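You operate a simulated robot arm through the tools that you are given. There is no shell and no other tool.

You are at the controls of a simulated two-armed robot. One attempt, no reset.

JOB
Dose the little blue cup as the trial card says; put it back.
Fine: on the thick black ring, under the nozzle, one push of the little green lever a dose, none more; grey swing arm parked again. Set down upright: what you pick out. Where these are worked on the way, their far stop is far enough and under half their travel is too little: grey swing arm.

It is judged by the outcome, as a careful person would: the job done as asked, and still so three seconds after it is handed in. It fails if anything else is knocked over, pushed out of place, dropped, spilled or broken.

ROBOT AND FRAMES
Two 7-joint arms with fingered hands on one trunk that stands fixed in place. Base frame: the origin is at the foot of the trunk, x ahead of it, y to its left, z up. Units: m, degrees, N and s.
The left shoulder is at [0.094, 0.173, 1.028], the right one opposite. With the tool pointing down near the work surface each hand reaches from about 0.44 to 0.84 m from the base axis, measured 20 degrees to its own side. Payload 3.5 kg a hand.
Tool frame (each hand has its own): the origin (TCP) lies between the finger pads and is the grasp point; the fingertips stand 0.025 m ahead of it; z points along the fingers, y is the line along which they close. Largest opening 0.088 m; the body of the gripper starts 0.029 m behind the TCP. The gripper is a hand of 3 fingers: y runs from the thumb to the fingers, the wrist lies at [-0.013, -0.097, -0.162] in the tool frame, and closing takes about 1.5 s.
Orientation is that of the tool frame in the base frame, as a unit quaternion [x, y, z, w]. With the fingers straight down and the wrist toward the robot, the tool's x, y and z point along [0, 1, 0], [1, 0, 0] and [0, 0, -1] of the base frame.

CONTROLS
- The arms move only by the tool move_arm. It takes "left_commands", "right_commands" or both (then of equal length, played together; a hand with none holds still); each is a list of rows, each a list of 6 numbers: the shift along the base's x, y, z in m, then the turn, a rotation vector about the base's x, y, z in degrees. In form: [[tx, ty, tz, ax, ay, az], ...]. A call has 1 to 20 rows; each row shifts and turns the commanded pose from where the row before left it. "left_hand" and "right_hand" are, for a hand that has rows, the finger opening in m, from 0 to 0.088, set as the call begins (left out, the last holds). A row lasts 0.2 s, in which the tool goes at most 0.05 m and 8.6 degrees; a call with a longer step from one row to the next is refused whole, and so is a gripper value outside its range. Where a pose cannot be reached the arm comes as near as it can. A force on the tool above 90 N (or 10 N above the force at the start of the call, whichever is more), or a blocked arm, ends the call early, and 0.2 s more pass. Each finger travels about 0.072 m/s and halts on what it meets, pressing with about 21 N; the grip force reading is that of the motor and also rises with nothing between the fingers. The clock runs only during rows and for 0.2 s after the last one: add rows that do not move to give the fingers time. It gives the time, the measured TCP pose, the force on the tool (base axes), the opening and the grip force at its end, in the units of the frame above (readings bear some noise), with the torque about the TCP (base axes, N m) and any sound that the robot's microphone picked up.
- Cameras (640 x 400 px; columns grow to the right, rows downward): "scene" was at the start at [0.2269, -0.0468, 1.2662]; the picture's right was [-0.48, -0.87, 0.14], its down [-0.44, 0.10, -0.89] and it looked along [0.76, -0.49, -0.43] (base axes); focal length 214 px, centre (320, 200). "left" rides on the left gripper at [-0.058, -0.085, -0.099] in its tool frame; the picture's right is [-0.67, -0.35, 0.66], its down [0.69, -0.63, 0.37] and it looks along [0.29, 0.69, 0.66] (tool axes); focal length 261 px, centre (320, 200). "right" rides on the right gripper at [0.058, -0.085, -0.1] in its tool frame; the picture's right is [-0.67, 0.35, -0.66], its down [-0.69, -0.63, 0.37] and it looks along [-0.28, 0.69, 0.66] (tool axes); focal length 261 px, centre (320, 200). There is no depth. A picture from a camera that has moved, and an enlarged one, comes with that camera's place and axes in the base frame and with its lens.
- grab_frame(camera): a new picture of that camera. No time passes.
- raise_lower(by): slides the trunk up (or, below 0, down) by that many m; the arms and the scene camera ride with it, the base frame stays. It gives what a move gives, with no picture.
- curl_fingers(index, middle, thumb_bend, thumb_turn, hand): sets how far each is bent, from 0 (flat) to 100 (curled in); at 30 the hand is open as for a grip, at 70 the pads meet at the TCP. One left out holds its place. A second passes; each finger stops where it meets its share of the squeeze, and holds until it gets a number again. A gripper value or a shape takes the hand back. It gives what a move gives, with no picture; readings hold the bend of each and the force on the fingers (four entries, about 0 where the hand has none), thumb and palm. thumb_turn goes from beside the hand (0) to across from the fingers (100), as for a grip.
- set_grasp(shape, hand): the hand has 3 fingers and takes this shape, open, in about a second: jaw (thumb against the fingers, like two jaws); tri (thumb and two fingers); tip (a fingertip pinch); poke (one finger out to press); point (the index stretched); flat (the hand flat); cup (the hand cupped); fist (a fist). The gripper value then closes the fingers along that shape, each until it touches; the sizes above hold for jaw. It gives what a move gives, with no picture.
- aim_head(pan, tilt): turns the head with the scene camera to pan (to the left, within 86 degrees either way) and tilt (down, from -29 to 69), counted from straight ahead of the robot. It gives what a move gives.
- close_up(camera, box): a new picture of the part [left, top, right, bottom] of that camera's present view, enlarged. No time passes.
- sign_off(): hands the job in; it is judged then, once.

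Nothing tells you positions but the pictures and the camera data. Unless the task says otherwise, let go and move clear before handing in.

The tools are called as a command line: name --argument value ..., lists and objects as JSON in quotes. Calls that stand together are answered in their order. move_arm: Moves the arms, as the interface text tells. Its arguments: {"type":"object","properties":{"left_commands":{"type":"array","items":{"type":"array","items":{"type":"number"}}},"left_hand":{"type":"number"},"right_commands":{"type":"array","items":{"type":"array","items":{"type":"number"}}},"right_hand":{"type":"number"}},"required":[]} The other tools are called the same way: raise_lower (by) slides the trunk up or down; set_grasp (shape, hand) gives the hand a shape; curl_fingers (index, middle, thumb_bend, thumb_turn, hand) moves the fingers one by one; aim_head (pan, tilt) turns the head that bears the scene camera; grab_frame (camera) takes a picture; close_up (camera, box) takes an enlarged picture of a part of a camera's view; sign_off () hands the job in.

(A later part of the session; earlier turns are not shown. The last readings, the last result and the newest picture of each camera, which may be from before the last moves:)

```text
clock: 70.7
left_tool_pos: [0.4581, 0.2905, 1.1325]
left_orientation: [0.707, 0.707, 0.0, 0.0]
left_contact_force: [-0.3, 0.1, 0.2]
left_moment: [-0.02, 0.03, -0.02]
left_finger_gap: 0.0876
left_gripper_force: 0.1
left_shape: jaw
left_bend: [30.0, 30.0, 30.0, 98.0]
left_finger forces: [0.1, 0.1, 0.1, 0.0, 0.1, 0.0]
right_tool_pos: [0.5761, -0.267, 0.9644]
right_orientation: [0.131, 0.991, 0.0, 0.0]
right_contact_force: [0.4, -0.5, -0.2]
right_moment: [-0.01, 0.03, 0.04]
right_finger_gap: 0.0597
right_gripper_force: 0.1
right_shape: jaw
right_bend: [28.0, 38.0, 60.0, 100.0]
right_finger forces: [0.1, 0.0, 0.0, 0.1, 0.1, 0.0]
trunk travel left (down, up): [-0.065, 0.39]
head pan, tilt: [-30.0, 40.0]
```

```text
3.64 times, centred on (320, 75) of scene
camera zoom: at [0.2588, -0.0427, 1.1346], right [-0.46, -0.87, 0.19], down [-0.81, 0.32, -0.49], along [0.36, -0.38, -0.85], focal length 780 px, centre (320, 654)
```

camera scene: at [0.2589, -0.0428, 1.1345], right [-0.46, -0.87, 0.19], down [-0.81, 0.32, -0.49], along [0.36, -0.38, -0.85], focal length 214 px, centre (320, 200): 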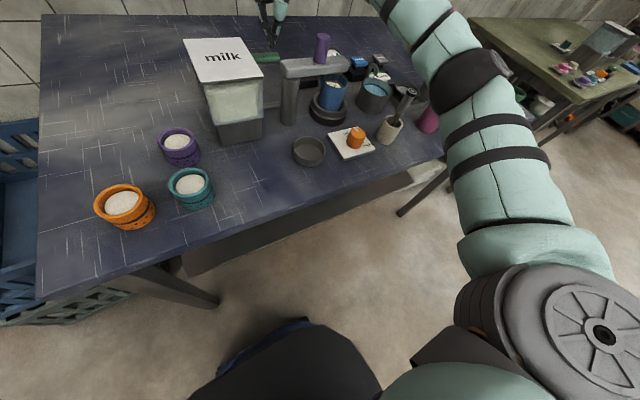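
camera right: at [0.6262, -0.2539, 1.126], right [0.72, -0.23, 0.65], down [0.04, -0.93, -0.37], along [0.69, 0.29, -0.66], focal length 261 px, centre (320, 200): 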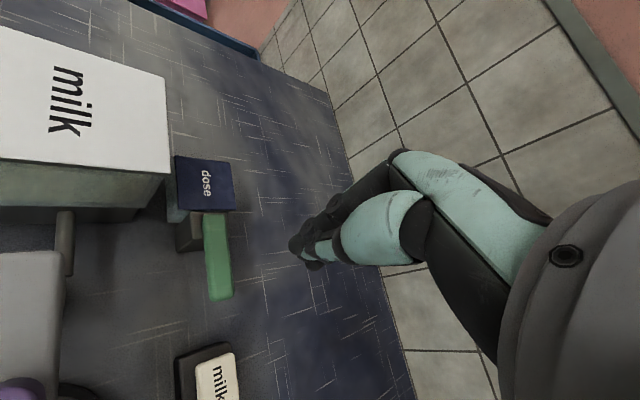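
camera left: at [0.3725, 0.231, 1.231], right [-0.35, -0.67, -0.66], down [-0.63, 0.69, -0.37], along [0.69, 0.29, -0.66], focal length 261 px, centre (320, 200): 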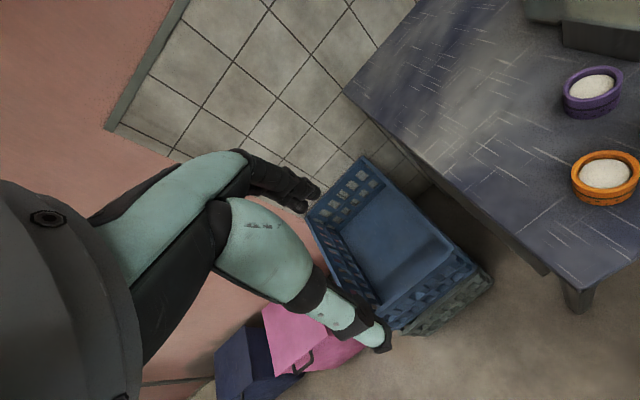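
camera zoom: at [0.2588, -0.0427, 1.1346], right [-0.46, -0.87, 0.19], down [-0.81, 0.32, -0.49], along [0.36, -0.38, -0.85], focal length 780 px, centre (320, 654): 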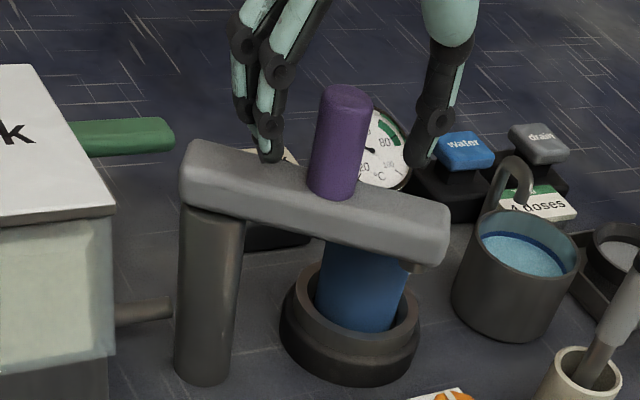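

move_arm --right_commands '[[0, 0, 0, 0, 0, 0], [0, 0, 0, 0, 0, 0], [0, 0, 0, 0, 0, 0], [0, 0, 0, 0, 0, 0], [0, 0, 0, 0, 0, 0], [0, 0, 0, 0, 0, 0]]' --right_hand 0.01

move_arm --right_commands '[[-0.0081, 0.0053, 0, 0, 0, 0], [-0.007, 0.0065, 0, 0, 0, 0], [-0.0057, 0.0077, 0, 0, 0, 0], [0, 0, 0, 0, 0, 0]]'

close_up --camera "right" --box '[160, 160, 370, 370]'

close_up --camera "scene" --box '[260, 20, 380, 130]'

```text
clock: 72.0
left_tool_pos: [0.4587, 0.2895, 1.1316]
left_orientation: [0.707, 0.707, -0.001, -0.001]
left_contact_force: [-0.3, 0.1, 0.2]
left_moment: [0.0, -0.01, -0.01]
left_finger_gap: 0.0878
left_gripper_force: 0.0
left_shape: jaw
left_bend: [30.0, 30.0, 30.0, 98.0]
left_finger forces: [0.1, 0.0, 0.0, 0.1, 0.0, 0.1]
right_tool_pos: [0.5764, -0.2663, 0.9661]
right_orientation: [0.13, 0.992, 0.0, 0.0]
right_contact_force: [0.7, 1.0, -2.0]
right_moment: [0.0, 0.01, -0.01]
right_finger_gap: 0.0166
right_gripper_force: 20.6
right_shape: jaw
right_bend: [73.0, 58.0, 75.0, 100.0]
right_finger forces: [11.9, 7.2, 0.0, 0.1, 18.2, 0.0]
trunk travel left (down, up): [-0.065, 0.39]
head pan, tilt: [-30.0, 40.0]
```

```text
clock: 73.0
left_tool_pos: [0.46, 0.2888, 1.1312]
left_orientation: [0.707, 0.707, 0.0, -0.001]
left_contact_force: [-0.1, -0.6, 0.7]
left_moment: [-0.01, -0.02, -0.01]
left_finger_gap: 0.0881
left_gripper_force: 0.0
left_shape: jaw
left_bend: [30.0, 30.0, 30.0, 98.0]
left_finger forces: [0.0, 0.1, 0.0, 0.1, 0.0, 0.0]
right_tool_pos: [0.5589, -0.2458, 0.9645]
right_orientation: [0.131, 0.991, -0.001, -0.001]
right_contact_force: [8.6, 0.7, -3.9]
right_moment: [0.07, -0.19, -0.18]
right_finger_gap: 0.0152
right_gripper_force: 21.1
right_shape: jaw
right_bend: [73.0, 59.0, 76.0, 98.0]
right_finger forces: [11.3, 13.6, 0.0, 0.0, 17.1, 0.1]
trunk travel left (down, up): [-0.065, 0.39]
head pan, tilt: [-30.0, 40.0]
```

```text
1.90 times, centred on (265, 265) of right
camera zoom: at [0.4803, -0.3131, 1.0633], right [0.74, 0.16, 0.65], down [0.5, -0.79, -0.37], along [0.45, 0.6, -0.66], focal length 496 px, centre (425, 76)
```

zoom: 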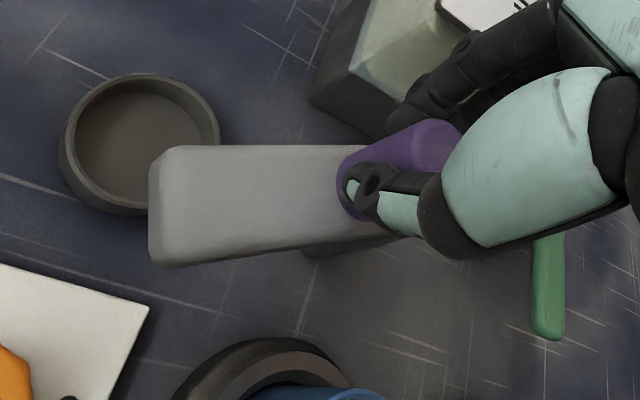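

```text
3.64 times, centred on (320, 75) of scene
camera zoom: at [0.261, -0.0429, 1.134], right [-0.46, -0.87, 0.19], down [-0.81, 0.32, -0.49], along [0.36, -0.38, -0.85], focal length 780 px, centre (320, 654)
```

zoom: 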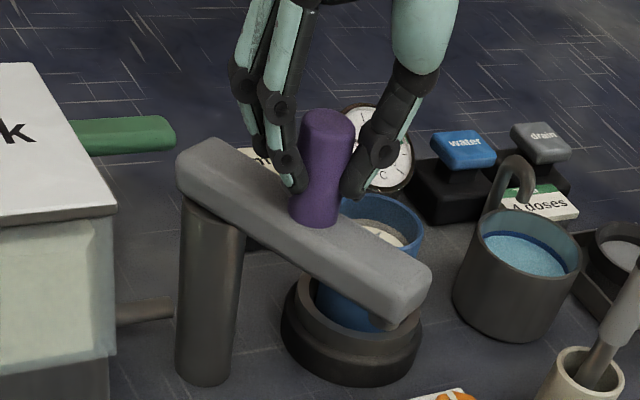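

The grip is holding now. I'll continue, with less -x travel because the pull is inward.

move_arm --right_commands '[[-0.001, 0.009, 0, 0, 0, 0], [-0.001, 0.009, 0, 0, 0, 0], [-0.0005, 0.0075, 0, 0, 0, 0], [0, 0, 0, 0, 0, 0]]'

close_up --camera "right" --box '[160, 160, 370, 370]'

close_up --camera "scene" --box '[260, 20, 380, 130]'

```text
clock: 74.0
left_tool_pos: [0.4577, 0.2897, 1.1316]
left_orientation: [0.707, 0.707, 0.0, 0.001]
left_contact_force: [0.5, 0.8, 0.9]
left_moment: [0.0, -0.01, 0.04]
left_finger_gap: 0.0876
left_gripper_force: 0.1
left_shape: jaw
left_bend: [30.0, 30.0, 30.0, 98.0]
left_finger forces: [0.1, 0.0, 0.1, 0.1, 0.0, 0.0]
right_tool_pos: [0.554, -0.2207, 0.9673]
right_orientation: [0.129, 0.992, 0.0, -0.001]
right_contact_force: [-10.8, -0.8, -15.9]
right_moment: [-0.01, 0.08, -0.08]
right_finger_gap: 0.0146
right_gripper_force: 21.2
right_shape: jaw
right_bend: [73.0, 62.0, 76.0, 95.0]
right_finger forces: [8.1, 4.1, 0.0, 0.0, 19.0, 0.0]
trunk travel left (down, up): [-0.065, 0.39]
head pan, tilt: [-30.0, 40.0]
```

```text
1.90 times, centred on (265, 265) of right
camera zoom: at [0.4766, -0.2883, 1.065], right [0.74, 0.16, 0.65], down [0.5, -0.78, -0.37], along [0.45, 0.6, -0.66], focal length 496 px, centre (425, 76)
```

zoom: 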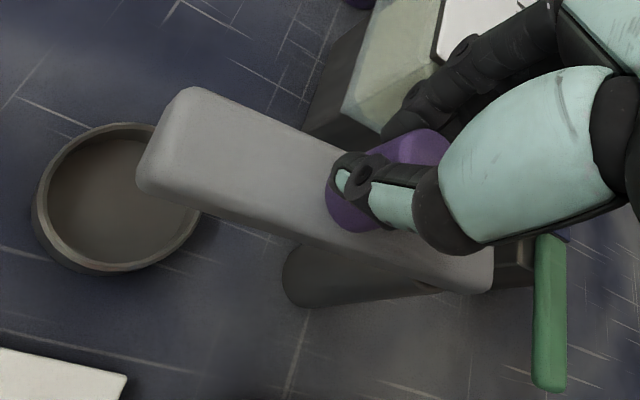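

```text
3.64 times, centred on (320, 75) of scene
camera zoom: at [0.2588, -0.0438, 1.1343], right [-0.46, -0.87, 0.19], down [-0.81, 0.32, -0.49], along [0.36, -0.38, -0.85], focal length 780 px, centre (320, 654)
```

zoom: 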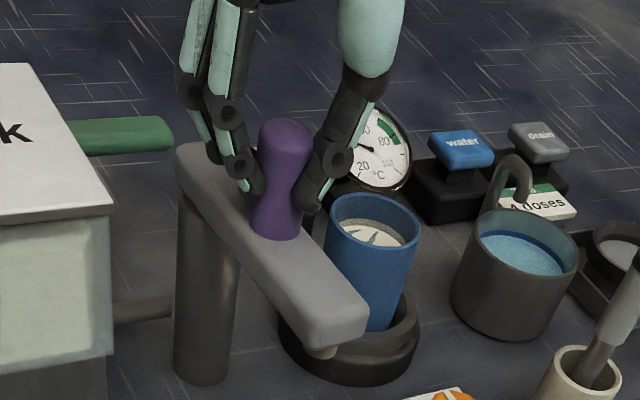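

move_arm --right_commands '[[-0.003, 0.005, -0.001, 0, 0, 0], [-0.001, 0.005, 0, 0, 0, 0], [0, 0, 0, 0, 0, 0]]'

close_up --camera "right" --box '[160, 160, 370, 370]'

```text
clock: 74.8
left_tool_pos: [0.4557, 0.2891, 1.1335]
left_orientation: [0.707, 0.707, 0.001, 0.001]
left_contact_force: [0.4, 0.0, 0.2]
left_moment: [-0.03, 0.05, 0.0]
left_finger_gap: 0.0879
left_gripper_force: 0.0
left_shape: jaw
left_bend: [30.0, 30.0, 30.0, 98.0]
left_finger forces: [0.0, 0.1, 0.0, 0.0, 0.1, 0.0]
right_tool_pos: [0.5484, -0.2119, 0.9674]
right_orientation: [0.13, 0.992, 0.001, 0.001]
right_contact_force: [-6.5, -1.2, 0.4]
right_moment: [0.03, 0.01, -0.04]
right_finger_gap: 0.0143
right_gripper_force: 21.1
right_shape: jaw
right_bend: [74.0, 73.0, 82.0, 97.0]
right_finger forces: [0.0, 3.1, 0.0, 0.1, 3.4, 0.1]
trunk travel left (down, up): [-0.065, 0.39]
head pan, tilt: [-30.0, 40.0]
```

```text
1.90 times, centred on (265, 265) of right
camera zoom: at [0.4708, -0.2795, 1.0654], right [0.74, 0.16, 0.66], down [0.5, -0.79, -0.36], along [0.46, 0.6, -0.66], focal length 496 px, centre (425, 76)
```

zoom: 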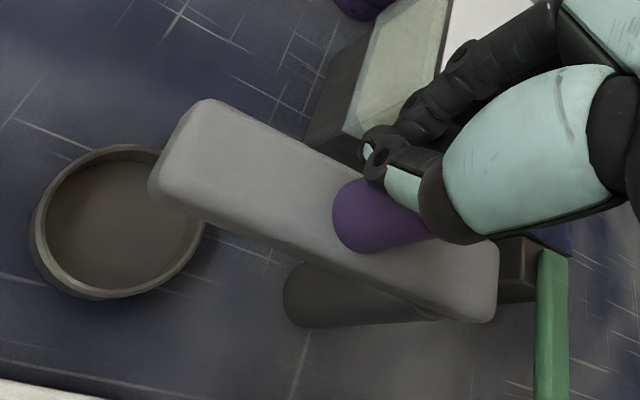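

The fingers slipped past the knob again, but the arm is nearly parked (within ~3–5°). I'll lift out with the fingers closed so as not to push it back, then nudge it home from behind.

move_arm --right_commands '[[0, 0.001, 0.02, 0, 0, 0], [0, 0, 0.03, 0, 0, 0], [0, 0, 0.025, 0, 0, 0], [0, 0, 0, 0, 0, 0]]'

close_up --camera "right" --box '[130, 130, 390, 390]'

close_up --camera "scene" --box '[260, 20, 380, 130]'

```text
clock: 75.8
left_tool_pos: [0.458, 0.2886, 1.132]
left_orientation: [0.707, 0.707, 0.0, 0.0]
left_contact_force: [-0.3, 0.3, -0.3]
left_moment: [0.01, 0.01, 0.01]
left_finger_gap: 0.0876
left_gripper_force: 0.0
left_shape: jaw
left_bend: [30.0, 30.0, 30.0, 98.0]
left_finger forces: [0.0, 0.1, 0.0, 0.0, 0.1, 0.0]
right_tool_pos: [0.5527, -0.2115, 1.0398]
right_orientation: [0.131, 0.991, -0.001, -0.001]
right_contact_force: [0.3, -0.7, 0.4]
right_moment: [0.0, -0.01, 0.0]
right_finger_gap: 0.0133
right_gripper_force: 21.1
right_shape: jaw
right_bend: [74.0, 74.0, 83.0, 98.0]
right_finger forces: [0.0, 0.1, 0.1, 0.1, 0.0, 0.0]
trunk travel left (down, up): [-0.065, 0.39]
head pan, tilt: [-30.0, 40.0]
```

```text
1.54 times, centred on (260, 260) of right
camera zoom: at [0.4743, -0.2791, 1.1384], right [0.74, 0.16, 0.66], down [0.5, -0.79, -0.37], along [0.45, 0.6, -0.66], focal length 401 px, centre (412, 108)
```

zoom: 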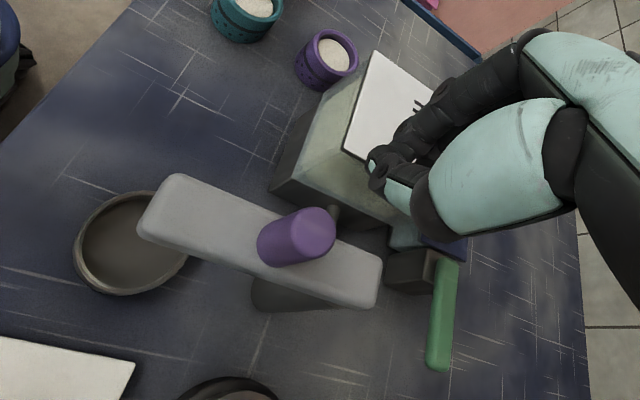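

```text
3.64 times, centred on (320, 75) of scene
camera zoom: at [0.259, -0.043, 1.1345], right [-0.46, -0.87, 0.19], down [-0.81, 0.32, -0.49], along [0.36, -0.38, -0.85], focal length 780 px, centre (320, 654)
```

zoom: 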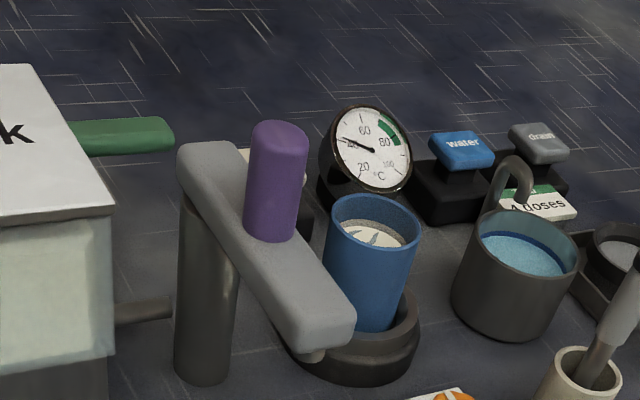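

aim_head --pan -30 --tilt 45

close_up --camera "scene" --box '[260, 0, 360, 100]'

```text
clock: 76.5
left_tool_pos: [0.4579, 0.2903, 1.1336]
left_orientation: [0.707, 0.708, 0.0, 0.0]
left_contact_force: [-0.3, -0.4, -0.4]
left_moment: [-0.01, -0.01, -0.01]
left_finger_gap: 0.0875
left_gripper_force: 0.0
left_shape: jaw
left_bend: [30.0, 30.0, 30.0, 98.0]
left_finger forces: [0.0, 0.0, 0.0, 0.0, 0.0, 0.0]
right_tool_pos: [0.5527, -0.2114, 1.0398]
right_orientation: [0.131, 0.991, -0.001, -0.001]
right_contact_force: [-1.2, 0.2, -0.1]
right_moment: [-0.01, -0.04, -0.03]
right_finger_gap: 0.0129
right_gripper_force: 20.3
right_shape: jaw
right_bend: [74.0, 74.0, 83.0, 98.0]
right_finger forces: [0.1, 0.0, 0.0, 0.0, 0.1, 0.1]
trunk travel left (down, up): [-0.065, 0.39]
head pan, tilt: [-30.0, 45.0]
```

```text
4.00 times, centred on (310, 50) of scene
camera zoom: at [0.2531, -0.0409, 1.1291], right [-0.46, -0.87, 0.19], down [-0.84, 0.35, -0.42], along [0.29, -0.35, -0.89], focal length 858 px, centre (360, 800)
```

zoom: 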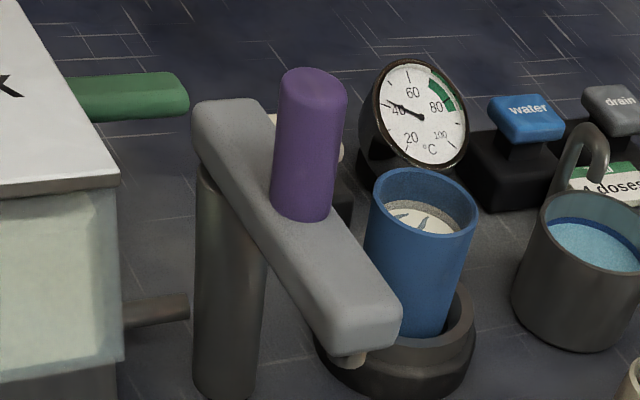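

Compared with the picture from before I touched it, the arm is back in exactly its parked pose. Now I'll turn the hand back to straight and move above the cup.

move_arm --right_commands '[[0.006, -0.012, 0.005, 0, 0, -7.5], [0.006, -0.012, 0, 0, 0, -7.5], [0.006, -0.012, 0, 0, 0, -7.5], [0.006, -0.012, 0, 0, 0, -7.5], [0.006, -0.012, 0, 0, 0, -7.5], [0.006, -0.012, 0, 0, 0, -7.5], [0.006, -0.012, 0, 0, 0, -7.5], [0.006, -0.012, 0, 0, 0, -7.5], [0.006, -0.012, 0, 0, 0, -7.5], [0.0025, -0.0085, 0, 0, 0, -7.5], [0, 0, 0, 0, 0, 0], [0, 0, 0, 0, 0, 0]]' --right_hand 0.08

grab_frame --camera "right"

close_up --camera "right" --box '[120, 210, 260, 350]'

```text
clock: 79.1
left_tool_pos: [0.4579, 0.289, 1.1311]
left_orientation: [0.707, 0.708, 0.0, 0.0]
left_contact_force: [0.3, -0.8, -0.1]
left_moment: [0.0, 0.01, -0.02]
left_finger_gap: 0.0879
left_gripper_force: 0.2
left_shape: jaw
left_bend: [30.0, 30.0, 30.0, 98.0]
left_finger forces: [0.1, 0.0, 0.0, 0.1, 0.0, 0.1]
right_tool_pos: [0.6067, -0.3269, 1.0447]
right_orientation: [0.708, 0.707, -0.001, 0.0]
right_contact_force: [-0.4, 0.6, -0.5]
right_moment: [-0.02, 0.02, 0.0]
right_finger_gap: 0.08
right_gripper_force: 0.2
right_shape: jaw
right_bend: [31.0, 32.0, 32.0, 98.0]
right_finger forces: [0.1, 0.0, 0.0, 0.1, 0.1, 0.0]
trunk travel left (down, up): [-0.065, 0.39]
head pan, tilt: [-30.0, 45.0]
```

```text
taken
camera right: at [0.5225, -0.2696, 1.1434], right [0.35, -0.67, 0.66], down [-0.63, -0.69, -0.37], along [0.69, -0.29, -0.66], focal length 261 px, centre (320, 200)
```

right: 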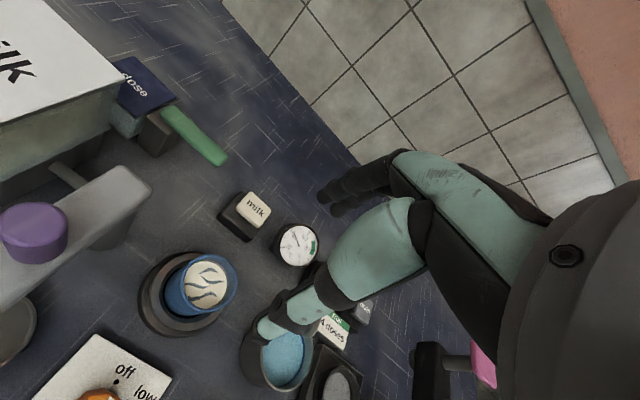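

```text
2.86 times, centred on (190, 280) of right
camera zoom: at [0.5225, -0.2696, 1.1434], right [0.35, -0.67, 0.66], down [-0.63, -0.69, -0.37], along [0.69, -0.29, -0.66], focal length 745 px, centre (691, -29)
```

zoom: 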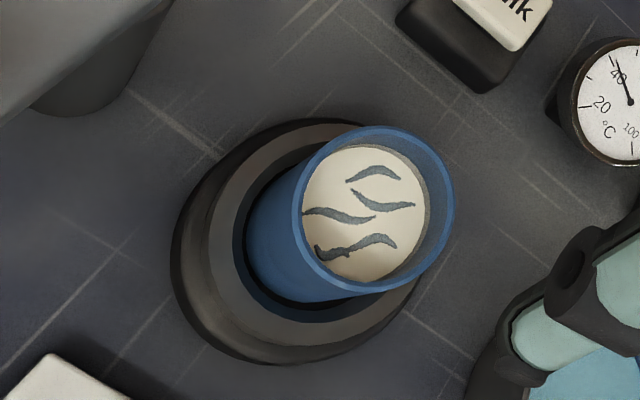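

close_up --camera "right" --box '[175, 245, 240, 315]'

```text
5.71 times, centred on (208, 280) of right
camera zoom: at [0.5225, -0.2696, 1.1434], right [0.35, -0.67, 0.66], down [-0.63, -0.69, -0.37], along [0.69, -0.29, -0.66], focal length 1489 px, centre (963, -257)
```

zoom: 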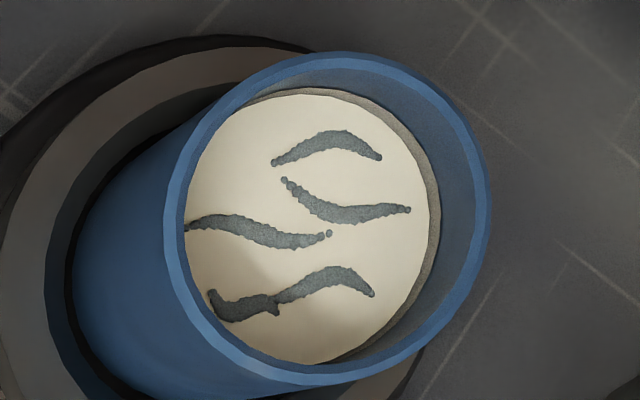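

The cup centre is at (0.6065, -0.325). I'll descend in stages to regrip at the same height as when I released it.

move_arm --right_commands '[[0.001, -0.002, -0.03, 0, 0, 0], [0, 0, -0.04, 0, 0, 0], [0, 0, -0.04, 0, 0, 0], [0, 0, -0.025, 0, 0, 0], [0, 0, 0, 0, 0, 0]]'

close_up --camera "right" --box '[180, 160, 370, 340]'

```text
clock: 80.3
left_tool_pos: [0.4577, 0.2896, 1.132]
left_orientation: [0.707, 0.707, 0.0, 0.0]
left_contact_force: [-0.1, -0.3, 0.4]
left_moment: [-0.01, 0.02, -0.02]
left_finger_gap: 0.0879
left_gripper_force: 0.0
left_shape: jaw
left_bend: [30.0, 30.0, 30.0, 98.0]
left_finger forces: [0.0, 0.0, 0.0, 0.1, 0.1, 0.0]
right_tool_pos: [0.6053, -0.3295, 0.9094]
right_orientation: [0.707, 0.707, 0.001, 0.0]
right_contact_force: [1.2, -0.6, 0.0]
right_moment: [0.01, 0.01, -0.02]
right_finger_gap: 0.0799
right_gripper_force: 0.0
right_shape: jaw
right_bend: [31.0, 32.0, 32.0, 98.0]
right_finger forces: [0.1, 0.1, 0.0, 0.0, 0.0, 0.0]
trunk travel left (down, up): [-0.065, 0.39]
head pan, tilt: [-30.0, 45.0]
```

```text
2.22 times, centred on (275, 250) of right
camera zoom: at [0.5201, -0.2715, 1.0079], right [0.35, -0.67, 0.66], down [-0.63, -0.69, -0.37], along [0.69, -0.28, -0.66], focal length 579 px, centre (420, 89)
```

zoom: 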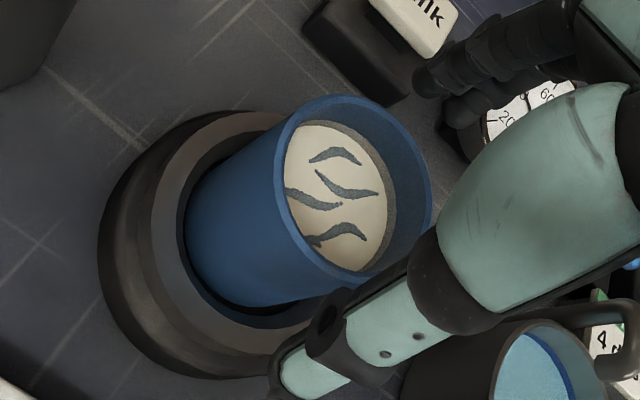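

move_arm --right_commands '[[0.002, 0.001, -0.012, 0, 0, 0], [0, 0, -0.013, 0, 0, 0], [0, 0, -0.009, 0, 0, 0], [0, 0, 0, 0, 0, 0]]'

close_up --camera "right" --box '[180, 160, 370, 340]'

close_up --camera "scene" --box '[280, 10, 370, 100]'

```text
clock: 81.3
left_tool_pos: [0.4574, 0.2896, 1.1316]
left_orientation: [0.707, 0.707, 0.0, 0.0]
left_contact_force: [-0.2, 0.3, -1.1]
left_moment: [-0.01, 0.03, -0.02]
left_finger_gap: 0.0876
left_gripper_force: 0.1
left_shape: jaw
left_bend: [30.0, 30.0, 30.0, 98.0]
left_finger forces: [0.1, 0.1, 0.0, 0.0, 0.1, 0.0]
right_tool_pos: [0.6101, -0.3268, 0.8757]
right_orientation: [0.708, 0.707, -0.001, -0.001]
right_contact_force: [-0.1, 0.0, 0.1]
right_moment: [0.03, 0.01, 0.0]
right_finger_gap: 0.0798
right_gripper_force: 0.1
right_shape: jaw
right_bend: [31.0, 32.0, 32.0, 98.0]
right_finger forces: [0.0, 0.1, 0.0, 0.0, 0.0, 0.1]
trunk travel left (down, up): [-0.065, 0.39]
head pan, tilt: [-30.0, 45.0]
```

```text
2.22 times, centred on (275, 250) of right
camera zoom: at [0.5244, -0.2707, 0.9745], right [0.35, -0.67, 0.66], down [-0.63, -0.69, -0.37], along [0.69, -0.28, -0.66], focal length 579 px, centre (420, 89)
```

zoom: 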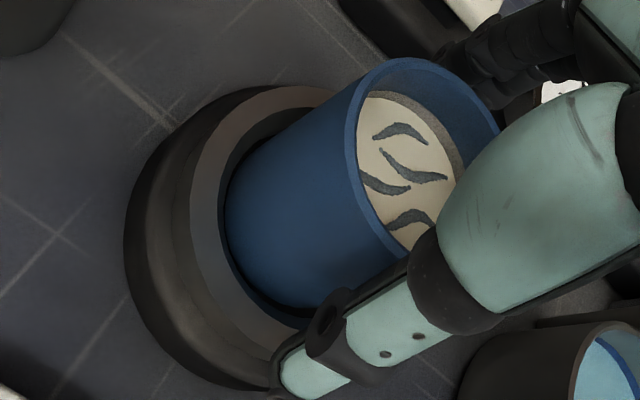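

```text
4.44 times, centred on (325, 55) of scene
camera zoom: at [0.253, -0.0409, 1.1291], right [-0.46, -0.87, 0.19], down [-0.84, 0.35, -0.42], along [0.29, -0.35, -0.89], focal length 953 px, centre (298, 844)
```

zoom: 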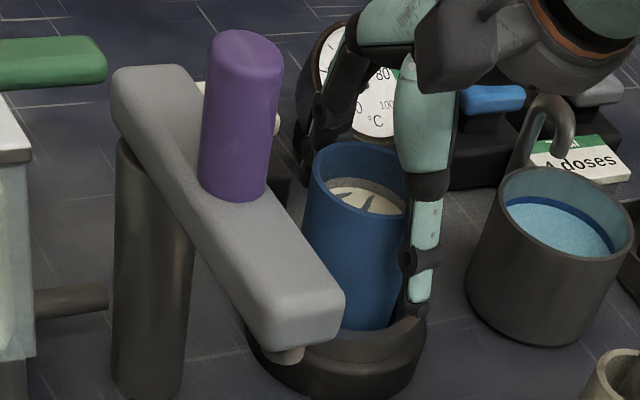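

move_arm --right_commands '[[-0.001, -0.002, 0, 0, 0, 0], [0, 0, 0, 0, 0, 0]]'

move_arm --right_commands '[[0, 0, 0, 0, 0, 0], [0, 0, 0, 0, 0, 0], [0, 0, 0, 0, 0, 0], [0, 0, 0, 0, 0, 0], [0, 0, 0, 0, 0, 0], [0, 0, 0, 0, 0, 0], [0, 0, 0, 0, 0, 0]]' --right_hand 0.045

close_up --camera "right" --box '[180, 160, 370, 340]'

```text
clock: 81.9
left_tool_pos: [0.4583, 0.29, 1.1317]
left_orientation: [0.707, 0.708, 0.0, 0.0]
left_contact_force: [-0.3, -0.1, -0.2]
left_moment: [0.05, 0.0, -0.02]
left_finger_gap: 0.0876
left_gripper_force: 0.1
left_shape: jaw
left_bend: [30.0, 30.0, 30.0, 98.0]
left_finger forces: [0.0, 0.0, 0.0, 0.1, 0.1, 0.1]
right_tool_pos: [0.6103, -0.3305, 0.8763]
right_orientation: [0.708, 0.707, 0.001, 0.0]
right_contact_force: [-0.1, 0.3, 0.6]
right_moment: [0.01, 0.0, 0.01]
right_finger_gap: 0.08
right_gripper_force: 0.1
right_shape: jaw
right_bend: [31.0, 32.0, 32.0, 98.0]
right_finger forces: [0.0, 0.0, 0.1, 0.1, 0.0, 0.0]
trunk travel left (down, up): [-0.065, 0.39]
head pan, tilt: [-30.0, 45.0]
```

```text
clock: 83.5
left_tool_pos: [0.458, 0.2896, 1.1317]
left_orientation: [0.707, 0.707, 0.0, 0.0]
left_contact_force: [0.0, -0.2, -0.2]
left_moment: [-0.01, 0.03, -0.01]
left_finger_gap: 0.0878
left_gripper_force: 0.1
left_shape: jaw
left_bend: [30.0, 30.0, 30.0, 98.0]
left_finger forces: [0.1, 0.0, 0.0, 0.0, 0.1, 0.0]
right_tool_pos: [0.6089, -0.331, 0.8756]
right_orientation: [0.708, 0.707, 0.0, 0.0]
right_contact_force: [0.6, -0.4, -0.5]
right_moment: [0.0, 0.0, 0.03]
right_finger_gap: 0.0468
right_gripper_force: 0.0
right_shape: jaw
right_bend: [74.0, 44.0, 68.0, 100.0]
right_finger forces: [0.7, 0.0, 0.0, 0.0, 0.5, 0.1]
trunk travel left (down, up): [-0.065, 0.39]
head pan, tilt: [-30.0, 45.0]
```

```text
2.22 times, centred on (275, 250) of right
camera zoom: at [0.5243, -0.2729, 0.9739], right [0.35, -0.67, 0.66], down [-0.63, -0.69, -0.37], along [0.69, -0.28, -0.66], focal length 579 px, centre (420, 89)
```

zoom: 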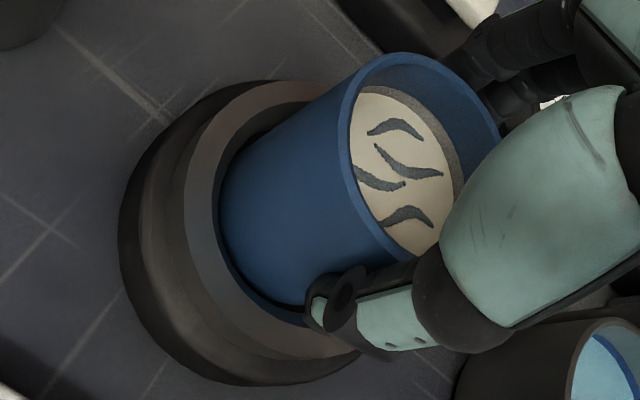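

The grip isn't squeezing yet (0.7 N), so I'll close a little further.

move_arm --right_commands '[[0, 0, 0, 0, 0, 0], [0, 0, 0, 0, 0, 0], [0, 0, 0, 0, 0, 0], [0, 0, 0, 0, 0, 0], [0, 0, 0, 0, 0, 0]]' --right_hand 0.038

close_up --camera "right" --box '[180, 160, 370, 340]'

```text
clock: 84.7
left_tool_pos: [0.4576, 0.2903, 1.1317]
left_orientation: [0.707, 0.707, -0.001, 0.0]
left_contact_force: [0.4, 0.3, 0.4]
left_moment: [0.01, 0.0, 0.02]
left_finger_gap: 0.0876
left_gripper_force: 0.1
left_shape: jaw
left_bend: [30.0, 30.0, 30.0, 98.0]
left_finger forces: [0.0, 0.1, 0.0, 0.0, 0.0, 0.1]
right_tool_pos: [0.6093, -0.3306, 0.876]
right_orientation: [0.707, 0.707, 0.0, -0.001]
right_contact_force: [-0.4, -0.2, -0.3]
right_moment: [0.0, -0.02, 0.0]
right_finger_gap: 0.0408
right_gripper_force: 20.8
right_shape: jaw
right_bend: [74.0, 49.0, 71.0, 100.0]
right_finger forces: [12.2, 5.9, 0.1, 0.1, 19.0, 0.0]
trunk travel left (down, up): [-0.065, 0.39]
head pan, tilt: [-30.0, 45.0]
```

```text
2.22 times, centred on (275, 250) of right
camera zoom: at [0.5243, -0.2729, 0.9739], right [0.35, -0.67, 0.66], down [-0.63, -0.69, -0.37], along [0.69, -0.28, -0.66], focal length 579 px, centre (420, 89)
```

zoom: 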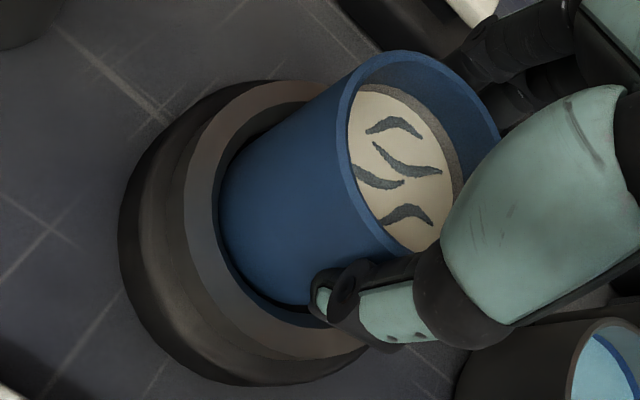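

Firm grip now. I'll lift slowly out of the ring.

move_arm --right_commands '[[0, 0, 0.006, 0, 0, 0], [0, 0, 0.008, 0, 0, 0], [0, 0, 0.012, 0, 0, 0], [0, 0, 0, 0, 0, 0]]'

close_up --camera "right" --box '[180, 160, 370, 340]'

close_up --camera "scene" --box '[280, 10, 370, 100]'

```text
clock: 85.7
left_tool_pos: [0.4571, 0.2906, 1.1324]
left_orientation: [0.708, 0.707, 0.0, 0.001]
left_contact_force: [-0.8, 0.2, 0.3]
left_moment: [0.01, 0.02, -0.01]
left_finger_gap: 0.0881
left_gripper_force: 0.2
left_shape: jaw
left_bend: [30.0, 30.0, 30.0, 98.0]
left_finger forces: [0.0, 0.0, 0.1, 0.0, 0.1, 0.0]
right_tool_pos: [0.61, -0.3308, 0.9009]
right_orientation: [0.707, 0.707, -0.001, -0.001]
right_contact_force: [-0.3, -0.2, -1.3]
right_moment: [-0.01, -0.02, 0.0]
right_finger_gap: 0.0407
right_gripper_force: 20.6
right_shape: jaw
right_bend: [74.0, 49.0, 71.0, 100.0]
right_finger forces: [12.4, 5.8, 0.0, 0.1, 19.0, 0.0]
trunk travel left (down, up): [-0.065, 0.39]
head pan, tilt: [-30.0, 45.0]
```

```text
2.22 times, centred on (275, 250) of right
camera zoom: at [0.5248, -0.273, 0.9995], right [0.35, -0.67, 0.66], down [-0.63, -0.69, -0.36], along [0.69, -0.29, -0.66], focal length 579 px, centre (420, 89)
```

zoom: 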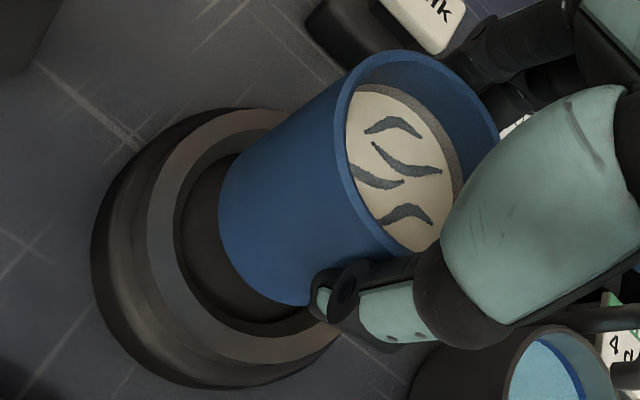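

```text
4.44 times, centred on (325, 55) of scene
camera zoom: at [0.2534, -0.0411, 1.129], right [-0.46, -0.87, 0.19], down [-0.84, 0.35, -0.41], along [0.29, -0.35, -0.89], focal length 953 px, centre (298, 844)
```

zoom: 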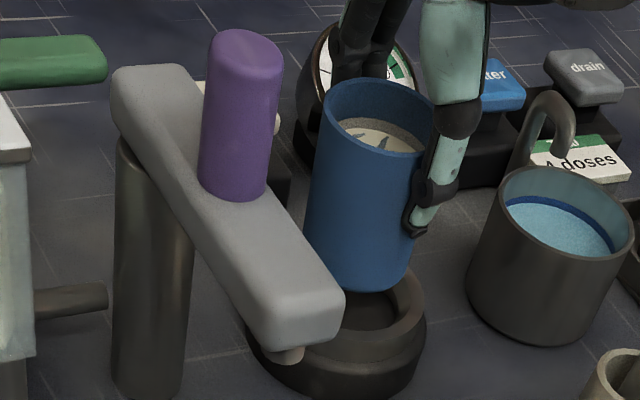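

The cup lifts out level. I'll raise it well above the probe and carry it gently back over its original spot.

move_arm --right_commands '[[0, 0, 0.02, 0, 0, 0], [0, 0, 0.03, 0, 0, 0], [0, 0, 0.03, 0, 0, 0], [0, 0, 0.02, 0, 0, 0], [0, 0, 0.01, 0, 0, 0], [-0.005, -0.008, 0, 0, 0, 0], [-0.011, -0.016, 0, 0, 0, 0], [-0.0125, -0.0185, 0, 0, 0, 0], [-0.0125, -0.0185, 0, 0, 0, 0], [-0.0125, -0.0185, 0, 0, 0, 0], [-0.0125, -0.0185, 0, 0, 0, 0], [-0.0125, -0.0185, 0, 0, 0, 0], [-0.0125, -0.0185, 0, 0, 0, 0], [-0.0125, -0.0185, 0, 0, 0, 0], [-0.0075, -0.01, 0, 0, 0, 0], [-0.0035, -0.0055, 0, 0, 0, 0], [0, 0, 0, 0, 0, 0], [0, 0, 0, 0, 0, 0]]'

grab_frame --camera "right"

grab_frame --camera "scene"

```text
clock: 89.5
left_tool_pos: [0.4575, 0.2901, 1.132]
left_orientation: [0.707, 0.707, 0.001, 0.0]
left_contact_force: [0.4, 0.5, -0.2]
left_moment: [-0.02, -0.04, 0.02]
left_finger_gap: 0.0877
left_gripper_force: 0.0
left_shape: jaw
left_bend: [30.0, 30.0, 30.0, 98.0]
left_finger forces: [0.0, 0.1, 0.1, 0.0, 0.0, 0.1]
right_tool_pos: [0.4945, -0.499, 1.0117]
right_orientation: [0.706, 0.708, -0.001, -0.001]
right_contact_force: [-0.5, 0.1, 0.1]
right_moment: [0.0, 0.05, 0.01]
right_finger_gap: 0.0405
right_gripper_force: 21.3
right_shape: jaw
right_bend: [74.0, 49.0, 71.0, 100.0]
right_finger forces: [12.5, 5.9, 0.0, 0.1, 18.8, 0.0]
trunk travel left (down, up): [-0.065, 0.39]
head pan, tilt: [-30.0, 45.0]
```

```text
taken
camera right: at [0.4092, -0.4416, 1.1104], right [0.35, -0.67, 0.66], down [-0.63, -0.69, -0.37], along [0.69, -0.28, -0.66], focal length 261 px, centre (320, 200)
```

right: 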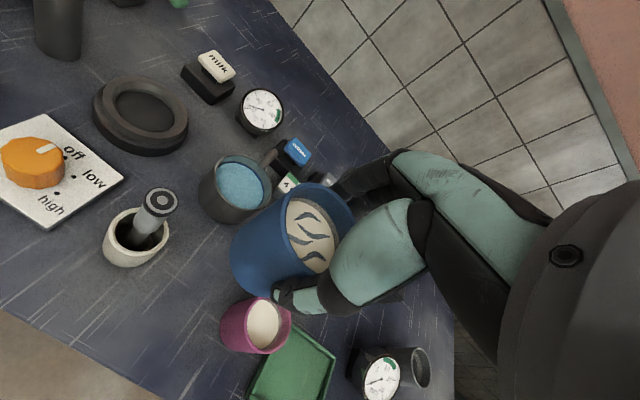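

```text
taken
camera scene: at [0.2532, -0.0412, 1.129], right [-0.46, -0.87, 0.19], down [-0.84, 0.35, -0.42], along [0.29, -0.35, -0.89], focal length 214 px, centre (320, 200)
```

scene: 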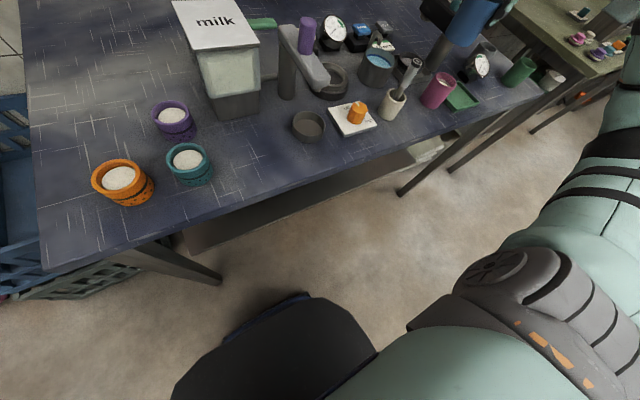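

Now over the original spot. I'll lower most of the way and check the spacing to the neighbours.

move_arm --right_commands '[[0.001, -0.0005, -0.03, 0, 0, 0], [0, 0, -0.035, 0, 0, 0], [0, 0, -0.03, 0, 0, 0], [0, 0, -0.025, 0, 0, 0], [0, 0, -0.012, 0, 0, 0], [0, 0, 0, 0, 0, 0]]'

close_up --camera "right" --box '[160, 160, 370, 360]'

close_up --camera "scene" --box '[360, 50, 480, 140]'

```text
clock: 90.9
left_tool_pos: [0.4574, 0.2894, 1.1319]
left_orientation: [0.707, 0.707, 0.0, 0.0]
left_contact_force: [-0.3, -0.6, -0.1]
left_moment: [0.0, -0.01, 0.03]
left_finger_gap: 0.0879
left_gripper_force: 0.1
left_shape: jaw
left_bend: [30.0, 30.0, 30.0, 98.0]
left_finger forces: [0.0, 0.0, 0.1, 0.1, 0.0, 0.0]
right_tool_pos: [0.4948, -0.5001, 0.876]
right_orientation: [0.708, 0.707, 0.0, 0.0]
right_contact_force: [-0.2, 0.1, -1.3]
right_moment: [0.01, -0.02, -0.04]
right_finger_gap: 0.0402
right_gripper_force: 21.2
right_shape: jaw
right_bend: [74.0, 50.0, 71.0, 100.0]
right_finger forces: [12.6, 6.0, 0.0, 0.0, 18.8, 0.0]
trunk travel left (down, up): [-0.065, 0.39]
head pan, tilt: [-30.0, 45.0]
```

```text
2.00 times, centred on (265, 260) of right
camera zoom: at [0.4103, -0.4434, 0.9756], right [0.35, -0.67, 0.66], down [-0.63, -0.69, -0.37], along [0.69, -0.28, -0.66], focal length 521 px, centre (430, 80)
```

zoom: 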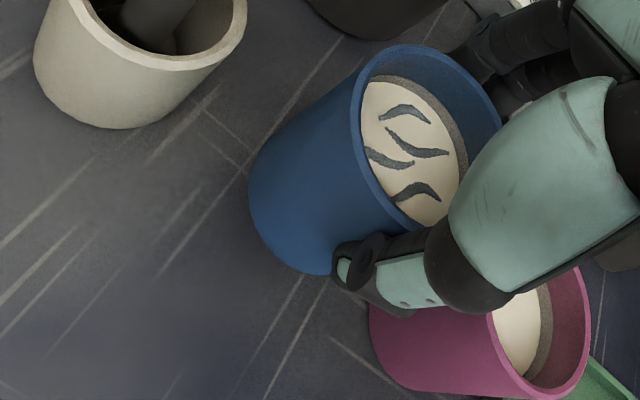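

```text
4.44 times, centred on (420, 95) of scene
camera zoom: at [0.2532, -0.0411, 1.1291], right [-0.46, -0.87, 0.19], down [-0.84, 0.35, -0.42], along [0.29, -0.35, -0.89], focal length 953 px, centre (-124, 667)
```

zoom: 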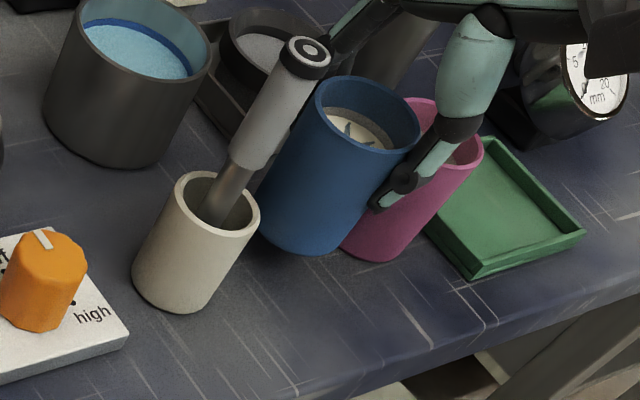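

move_arm --right_commands '[[0, 0, -0.008, 0, 0, 0], [0, 0, -0.007, 0, 0, 0], [0, 0, 0, 0, 0, 0]]'

move_arm --right_commands '[[0, 0, -0.003, 0, 0, 0], [0, 0, 0, 0, 0, 0]]'

```text
clock: 91.7
left_tool_pos: [0.4563, 0.289, 1.1307]
left_orientation: [0.707, 0.707, 0.0, -0.001]
left_contact_force: [-0.2, 0.3, -0.5]
left_moment: [-0.02, 0.03, 0.01]
left_finger_gap: 0.0876
left_gripper_force: 0.2
left_shape: jaw
left_bend: [30.0, 30.0, 30.0, 98.0]
left_finger forces: [0.0, 0.0, 0.0, 0.0, 0.0, 0.1]
right_tool_pos: [0.4946, -0.4998, 0.863]
right_orientation: [0.707, 0.707, -0.001, 0.0]
right_contact_force: [-1.2, 0.4, -0.8]
right_moment: [0.02, 0.03, 0.02]
right_finger_gap: 0.0402
right_gripper_force: 21.3
right_shape: jaw
right_bend: [74.0, 50.0, 71.0, 100.0]
right_finger forces: [12.5, 5.9, 0.1, 0.0, 18.8, 0.0]
trunk travel left (down, up): [-0.065, 0.39]
head pan, tilt: [-30.0, 45.0]
```

```text
clock: 92.3
left_tool_pos: [0.4573, 0.2904, 1.1329]
left_orientation: [0.707, 0.707, 0.0, 0.0]
left_contact_force: [-0.2, -0.5, 0.3]
left_moment: [0.02, 0.01, 0.01]
left_finger_gap: 0.0878
left_gripper_force: 0.0
left_shape: jaw
left_bend: [30.0, 30.0, 30.0, 98.0]
left_finger forces: [0.0, 0.0, 0.1, 0.0, 0.1, 0.0]
right_tool_pos: [0.4972, -0.499, 0.8611]
right_orientation: [0.707, 0.707, 0.001, 0.0]
right_contact_force: [0.9, 0.4, -1.2]
right_moment: [0.02, -0.02, 0.0]
right_finger_gap: 0.0405
right_gripper_force: 21.3
right_shape: jaw
right_bend: [74.0, 50.0, 71.0, 100.0]
right_finger forces: [12.7, 6.1, 0.0, 0.0, 18.8, 0.1]
trunk travel left (down, up): [-0.065, 0.39]
head pan, tilt: [-30.0, 45.0]
```

move_arm --right_commands '[[-0.001, 0, -0.002, 0, 0, 0], [0, 0, 0, 0, 0, 0]]'

move_arm --right_commands '[[0, 0, -0.002, 0, 0, 0], [0, 0, 0, 0, 0, 0]]'

close_up --camera "right" --box '[160, 160, 370, 360]'

```text
clock: 92.9
left_tool_pos: [0.4575, 0.2893, 1.1315]
left_orientation: [0.707, 0.707, 0.001, 0.001]
left_contact_force: [-0.4, 0.3, 0.6]
left_moment: [-0.01, 0.03, 0.0]
left_finger_gap: 0.0875
left_gripper_force: 0.0
left_shape: jaw
left_bend: [30.0, 30.0, 30.0, 98.0]
left_finger forces: [0.1, 0.0, 0.0, 0.1, 0.0, 0.0]
right_tool_pos: [0.4952, -0.5004, 0.8593]
right_orientation: [0.707, 0.707, -0.001, -0.001]
right_contact_force: [-0.5, 0.5, -1.0]
right_moment: [0.01, 0.0, -0.02]
right_finger_gap: 0.0405
right_gripper_force: 20.8
right_shape: jaw
right_bend: [74.0, 50.0, 71.0, 100.0]
right_finger forces: [12.6, 6.0, 0.0, 0.0, 18.8, 0.1]
trunk travel left (down, up): [-0.065, 0.39]
head pan, tilt: [-30.0, 45.0]
```

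```text
clock: 93.5
left_tool_pos: [0.4582, 0.2893, 1.1327]
left_orientation: [0.707, 0.707, 0.0, 0.0]
left_contact_force: [-0.1, -0.3, -0.3]
left_moment: [-0.01, -0.01, -0.04]
left_finger_gap: 0.0875
left_gripper_force: 0.1
left_shape: jaw
left_bend: [30.0, 30.0, 30.0, 98.0]
left_finger forces: [0.0, 0.1, 0.0, 0.0, 0.0, 0.1]
right_tool_pos: [0.4942, -0.5006, 0.8563]
right_orientation: [0.707, 0.707, 0.0, 0.001]
right_contact_force: [0.2, 0.7, -1.1]
right_moment: [-0.04, -0.02, 0.01]
right_finger_gap: 0.0402
right_gripper_force: 20.8
right_shape: jaw
right_bend: [74.0, 50.0, 71.0, 100.0]
right_finger forces: [12.6, 5.9, 0.1, 0.0, 18.8, 0.0]
trunk travel left (down, up): [-0.065, 0.39]
head pan, tilt: [-30.0, 45.0]
```

```text
2.00 times, centred on (265, 260) of right
camera zoom: at [0.4092, -0.4433, 0.9551], right [0.35, -0.67, 0.66], down [-0.63, -0.69, -0.37], along [0.69, -0.28, -0.66], focal length 521 px, centre (430, 80)
```

zoom: 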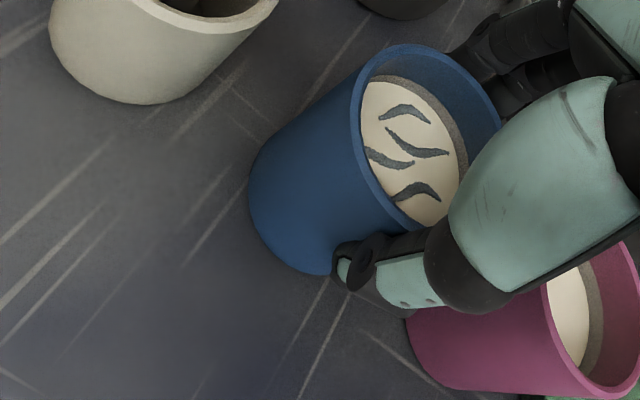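

Close to the table but no contact yet; I'll continue in 2 mm steps.

move_arm --right_commands '[[0, 0, -0.002, 0, 0, 0], [0, 0, 0, 0, 0, 0]]'

move_arm --right_commands '[[0, 0, -0.0015, 0, 0, 0], [0, 0, 0, 0, 0, 0]]'

```text
clock: 94.1
left_tool_pos: [0.4586, 0.29, 1.1312]
left_orientation: [0.707, 0.707, 0.0, 0.0]
left_contact_force: [0.1, 0.3, -0.4]
left_moment: [0.0, 0.0, 0.01]
left_finger_gap: 0.0877
left_gripper_force: 0.1
left_shape: jaw
left_bend: [30.0, 30.0, 30.0, 98.0]
left_finger forces: [0.0, 0.1, 0.0, 0.0, 0.0, 0.0]
right_tool_pos: [0.4945, -0.501, 0.8549]
right_orientation: [0.707, 0.707, 0.0, 0.001]
right_contact_force: [0.8, -0.6, -0.6]
right_moment: [0.02, -0.04, 0.01]
right_finger_gap: 0.0406
right_gripper_force: 20.4
right_shape: jaw
right_bend: [74.0, 50.0, 71.0, 100.0]
right_finger forces: [12.8, 6.1, 0.1, 0.0, 18.9, 0.1]
trunk travel left (down, up): [-0.065, 0.39]
head pan, tilt: [-30.0, 45.0]
```

```text
clock: 94.7
left_tool_pos: [0.4575, 0.2897, 1.132]
left_orientation: [0.707, 0.707, 0.0, 0.0]
left_contact_force: [0.0, 0.2, 0.7]
left_moment: [0.03, 0.04, 0.01]
left_finger_gap: 0.0879
left_gripper_force: 0.0
left_shape: jaw
left_bend: [30.0, 30.0, 30.0, 98.0]
left_finger forces: [0.0, 0.0, 0.0, 0.0, 0.0, 0.1]
right_tool_pos: [0.4936, -0.5016, 0.8557]
right_orientation: [0.707, 0.707, -0.001, 0.002]
right_contact_force: [0.7, -1.9, 6.0]
right_moment: [-0.04, -0.07, 0.0]
right_finger_gap: 0.0404
right_gripper_force: 21.2
right_shape: jaw
right_bend: [74.0, 50.0, 71.0, 100.0]
right_finger forces: [13.3, 7.3, 0.0, 0.0, 19.3, 0.0]
trunk travel left (down, up): [-0.065, 0.39]
head pan, tilt: [-30.0, 45.0]
```

Contact at 6 N, so the cup is on the table. I'll open the fingers.

move_arm --right_commands '[[0, 0, 0.0005, 0, 0, 0], [0, 0, 0, 0, 0, 0], [0, 0, 0, 0, 0, 0], [0, 0, 0, 0, 0, 0], [0, 0, 0, 0, 0, 0], [0, 0, 0, 0, 0, 0]]' --right_hand 0.08

close_up --camera "right" --box '[160, 160, 370, 360]'

close_up --camera "scene" --box '[360, 50, 480, 140]'

```text
clock: 96.1
left_tool_pos: [0.4574, 0.2901, 1.1321]
left_orientation: [0.708, 0.707, 0.0, 0.001]
left_contact_force: [0.4, 0.4, 0.2]
left_moment: [0.0, -0.01, -0.01]
left_finger_gap: 0.0881
left_gripper_force: 0.2
left_shape: jaw
left_bend: [30.0, 30.0, 30.0, 98.0]
left_finger forces: [0.1, 0.0, 0.1, 0.0, 0.0, 0.0]
right_tool_pos: [0.4948, -0.4993, 0.8538]
right_orientation: [0.707, 0.707, 0.0, 0.0]
right_contact_force: [-0.4, 0.7, -1.0]
right_moment: [0.02, -0.05, 0.02]
right_finger_gap: 0.0799
right_gripper_force: 0.0
right_shape: jaw
right_bend: [31.0, 32.0, 32.0, 98.0]
right_finger forces: [0.0, 0.0, 0.1, 0.0, 0.0, 0.0]
trunk travel left (down, up): [-0.065, 0.39]
head pan, tilt: [-30.0, 45.0]
```

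```text
2.00 times, centred on (265, 260) of right
camera zoom: at [0.4098, -0.4429, 0.9532], right [0.35, -0.67, 0.66], down [-0.63, -0.69, -0.37], along [0.69, -0.28, -0.66], focal length 521 px, centre (430, 80)
```

zoom: 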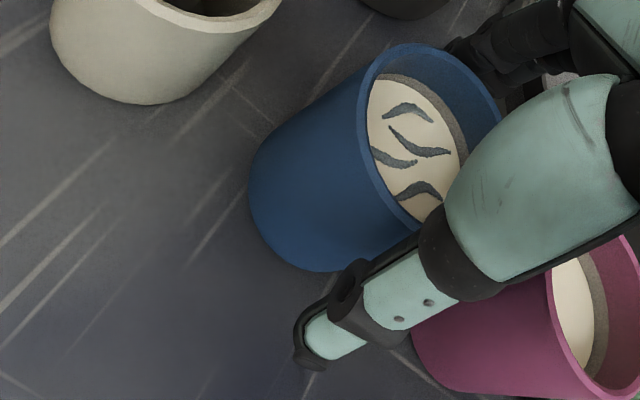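

```text
4.44 times, centred on (420, 95) of scene
camera zoom: at [0.2531, -0.041, 1.1291], right [-0.46, -0.87, 0.19], down [-0.84, 0.35, -0.42], along [0.29, -0.35, -0.89], focal length 953 px, centre (-124, 667)
```

zoom: 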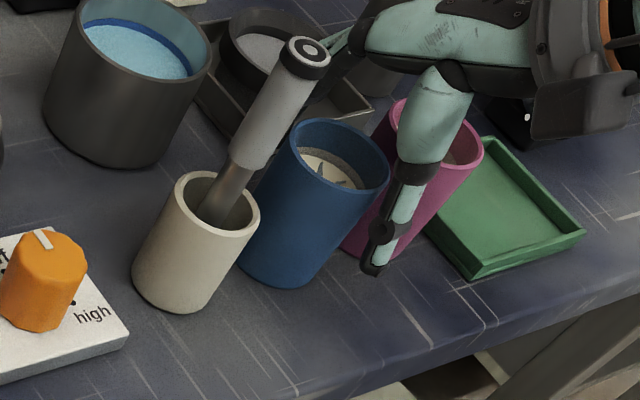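

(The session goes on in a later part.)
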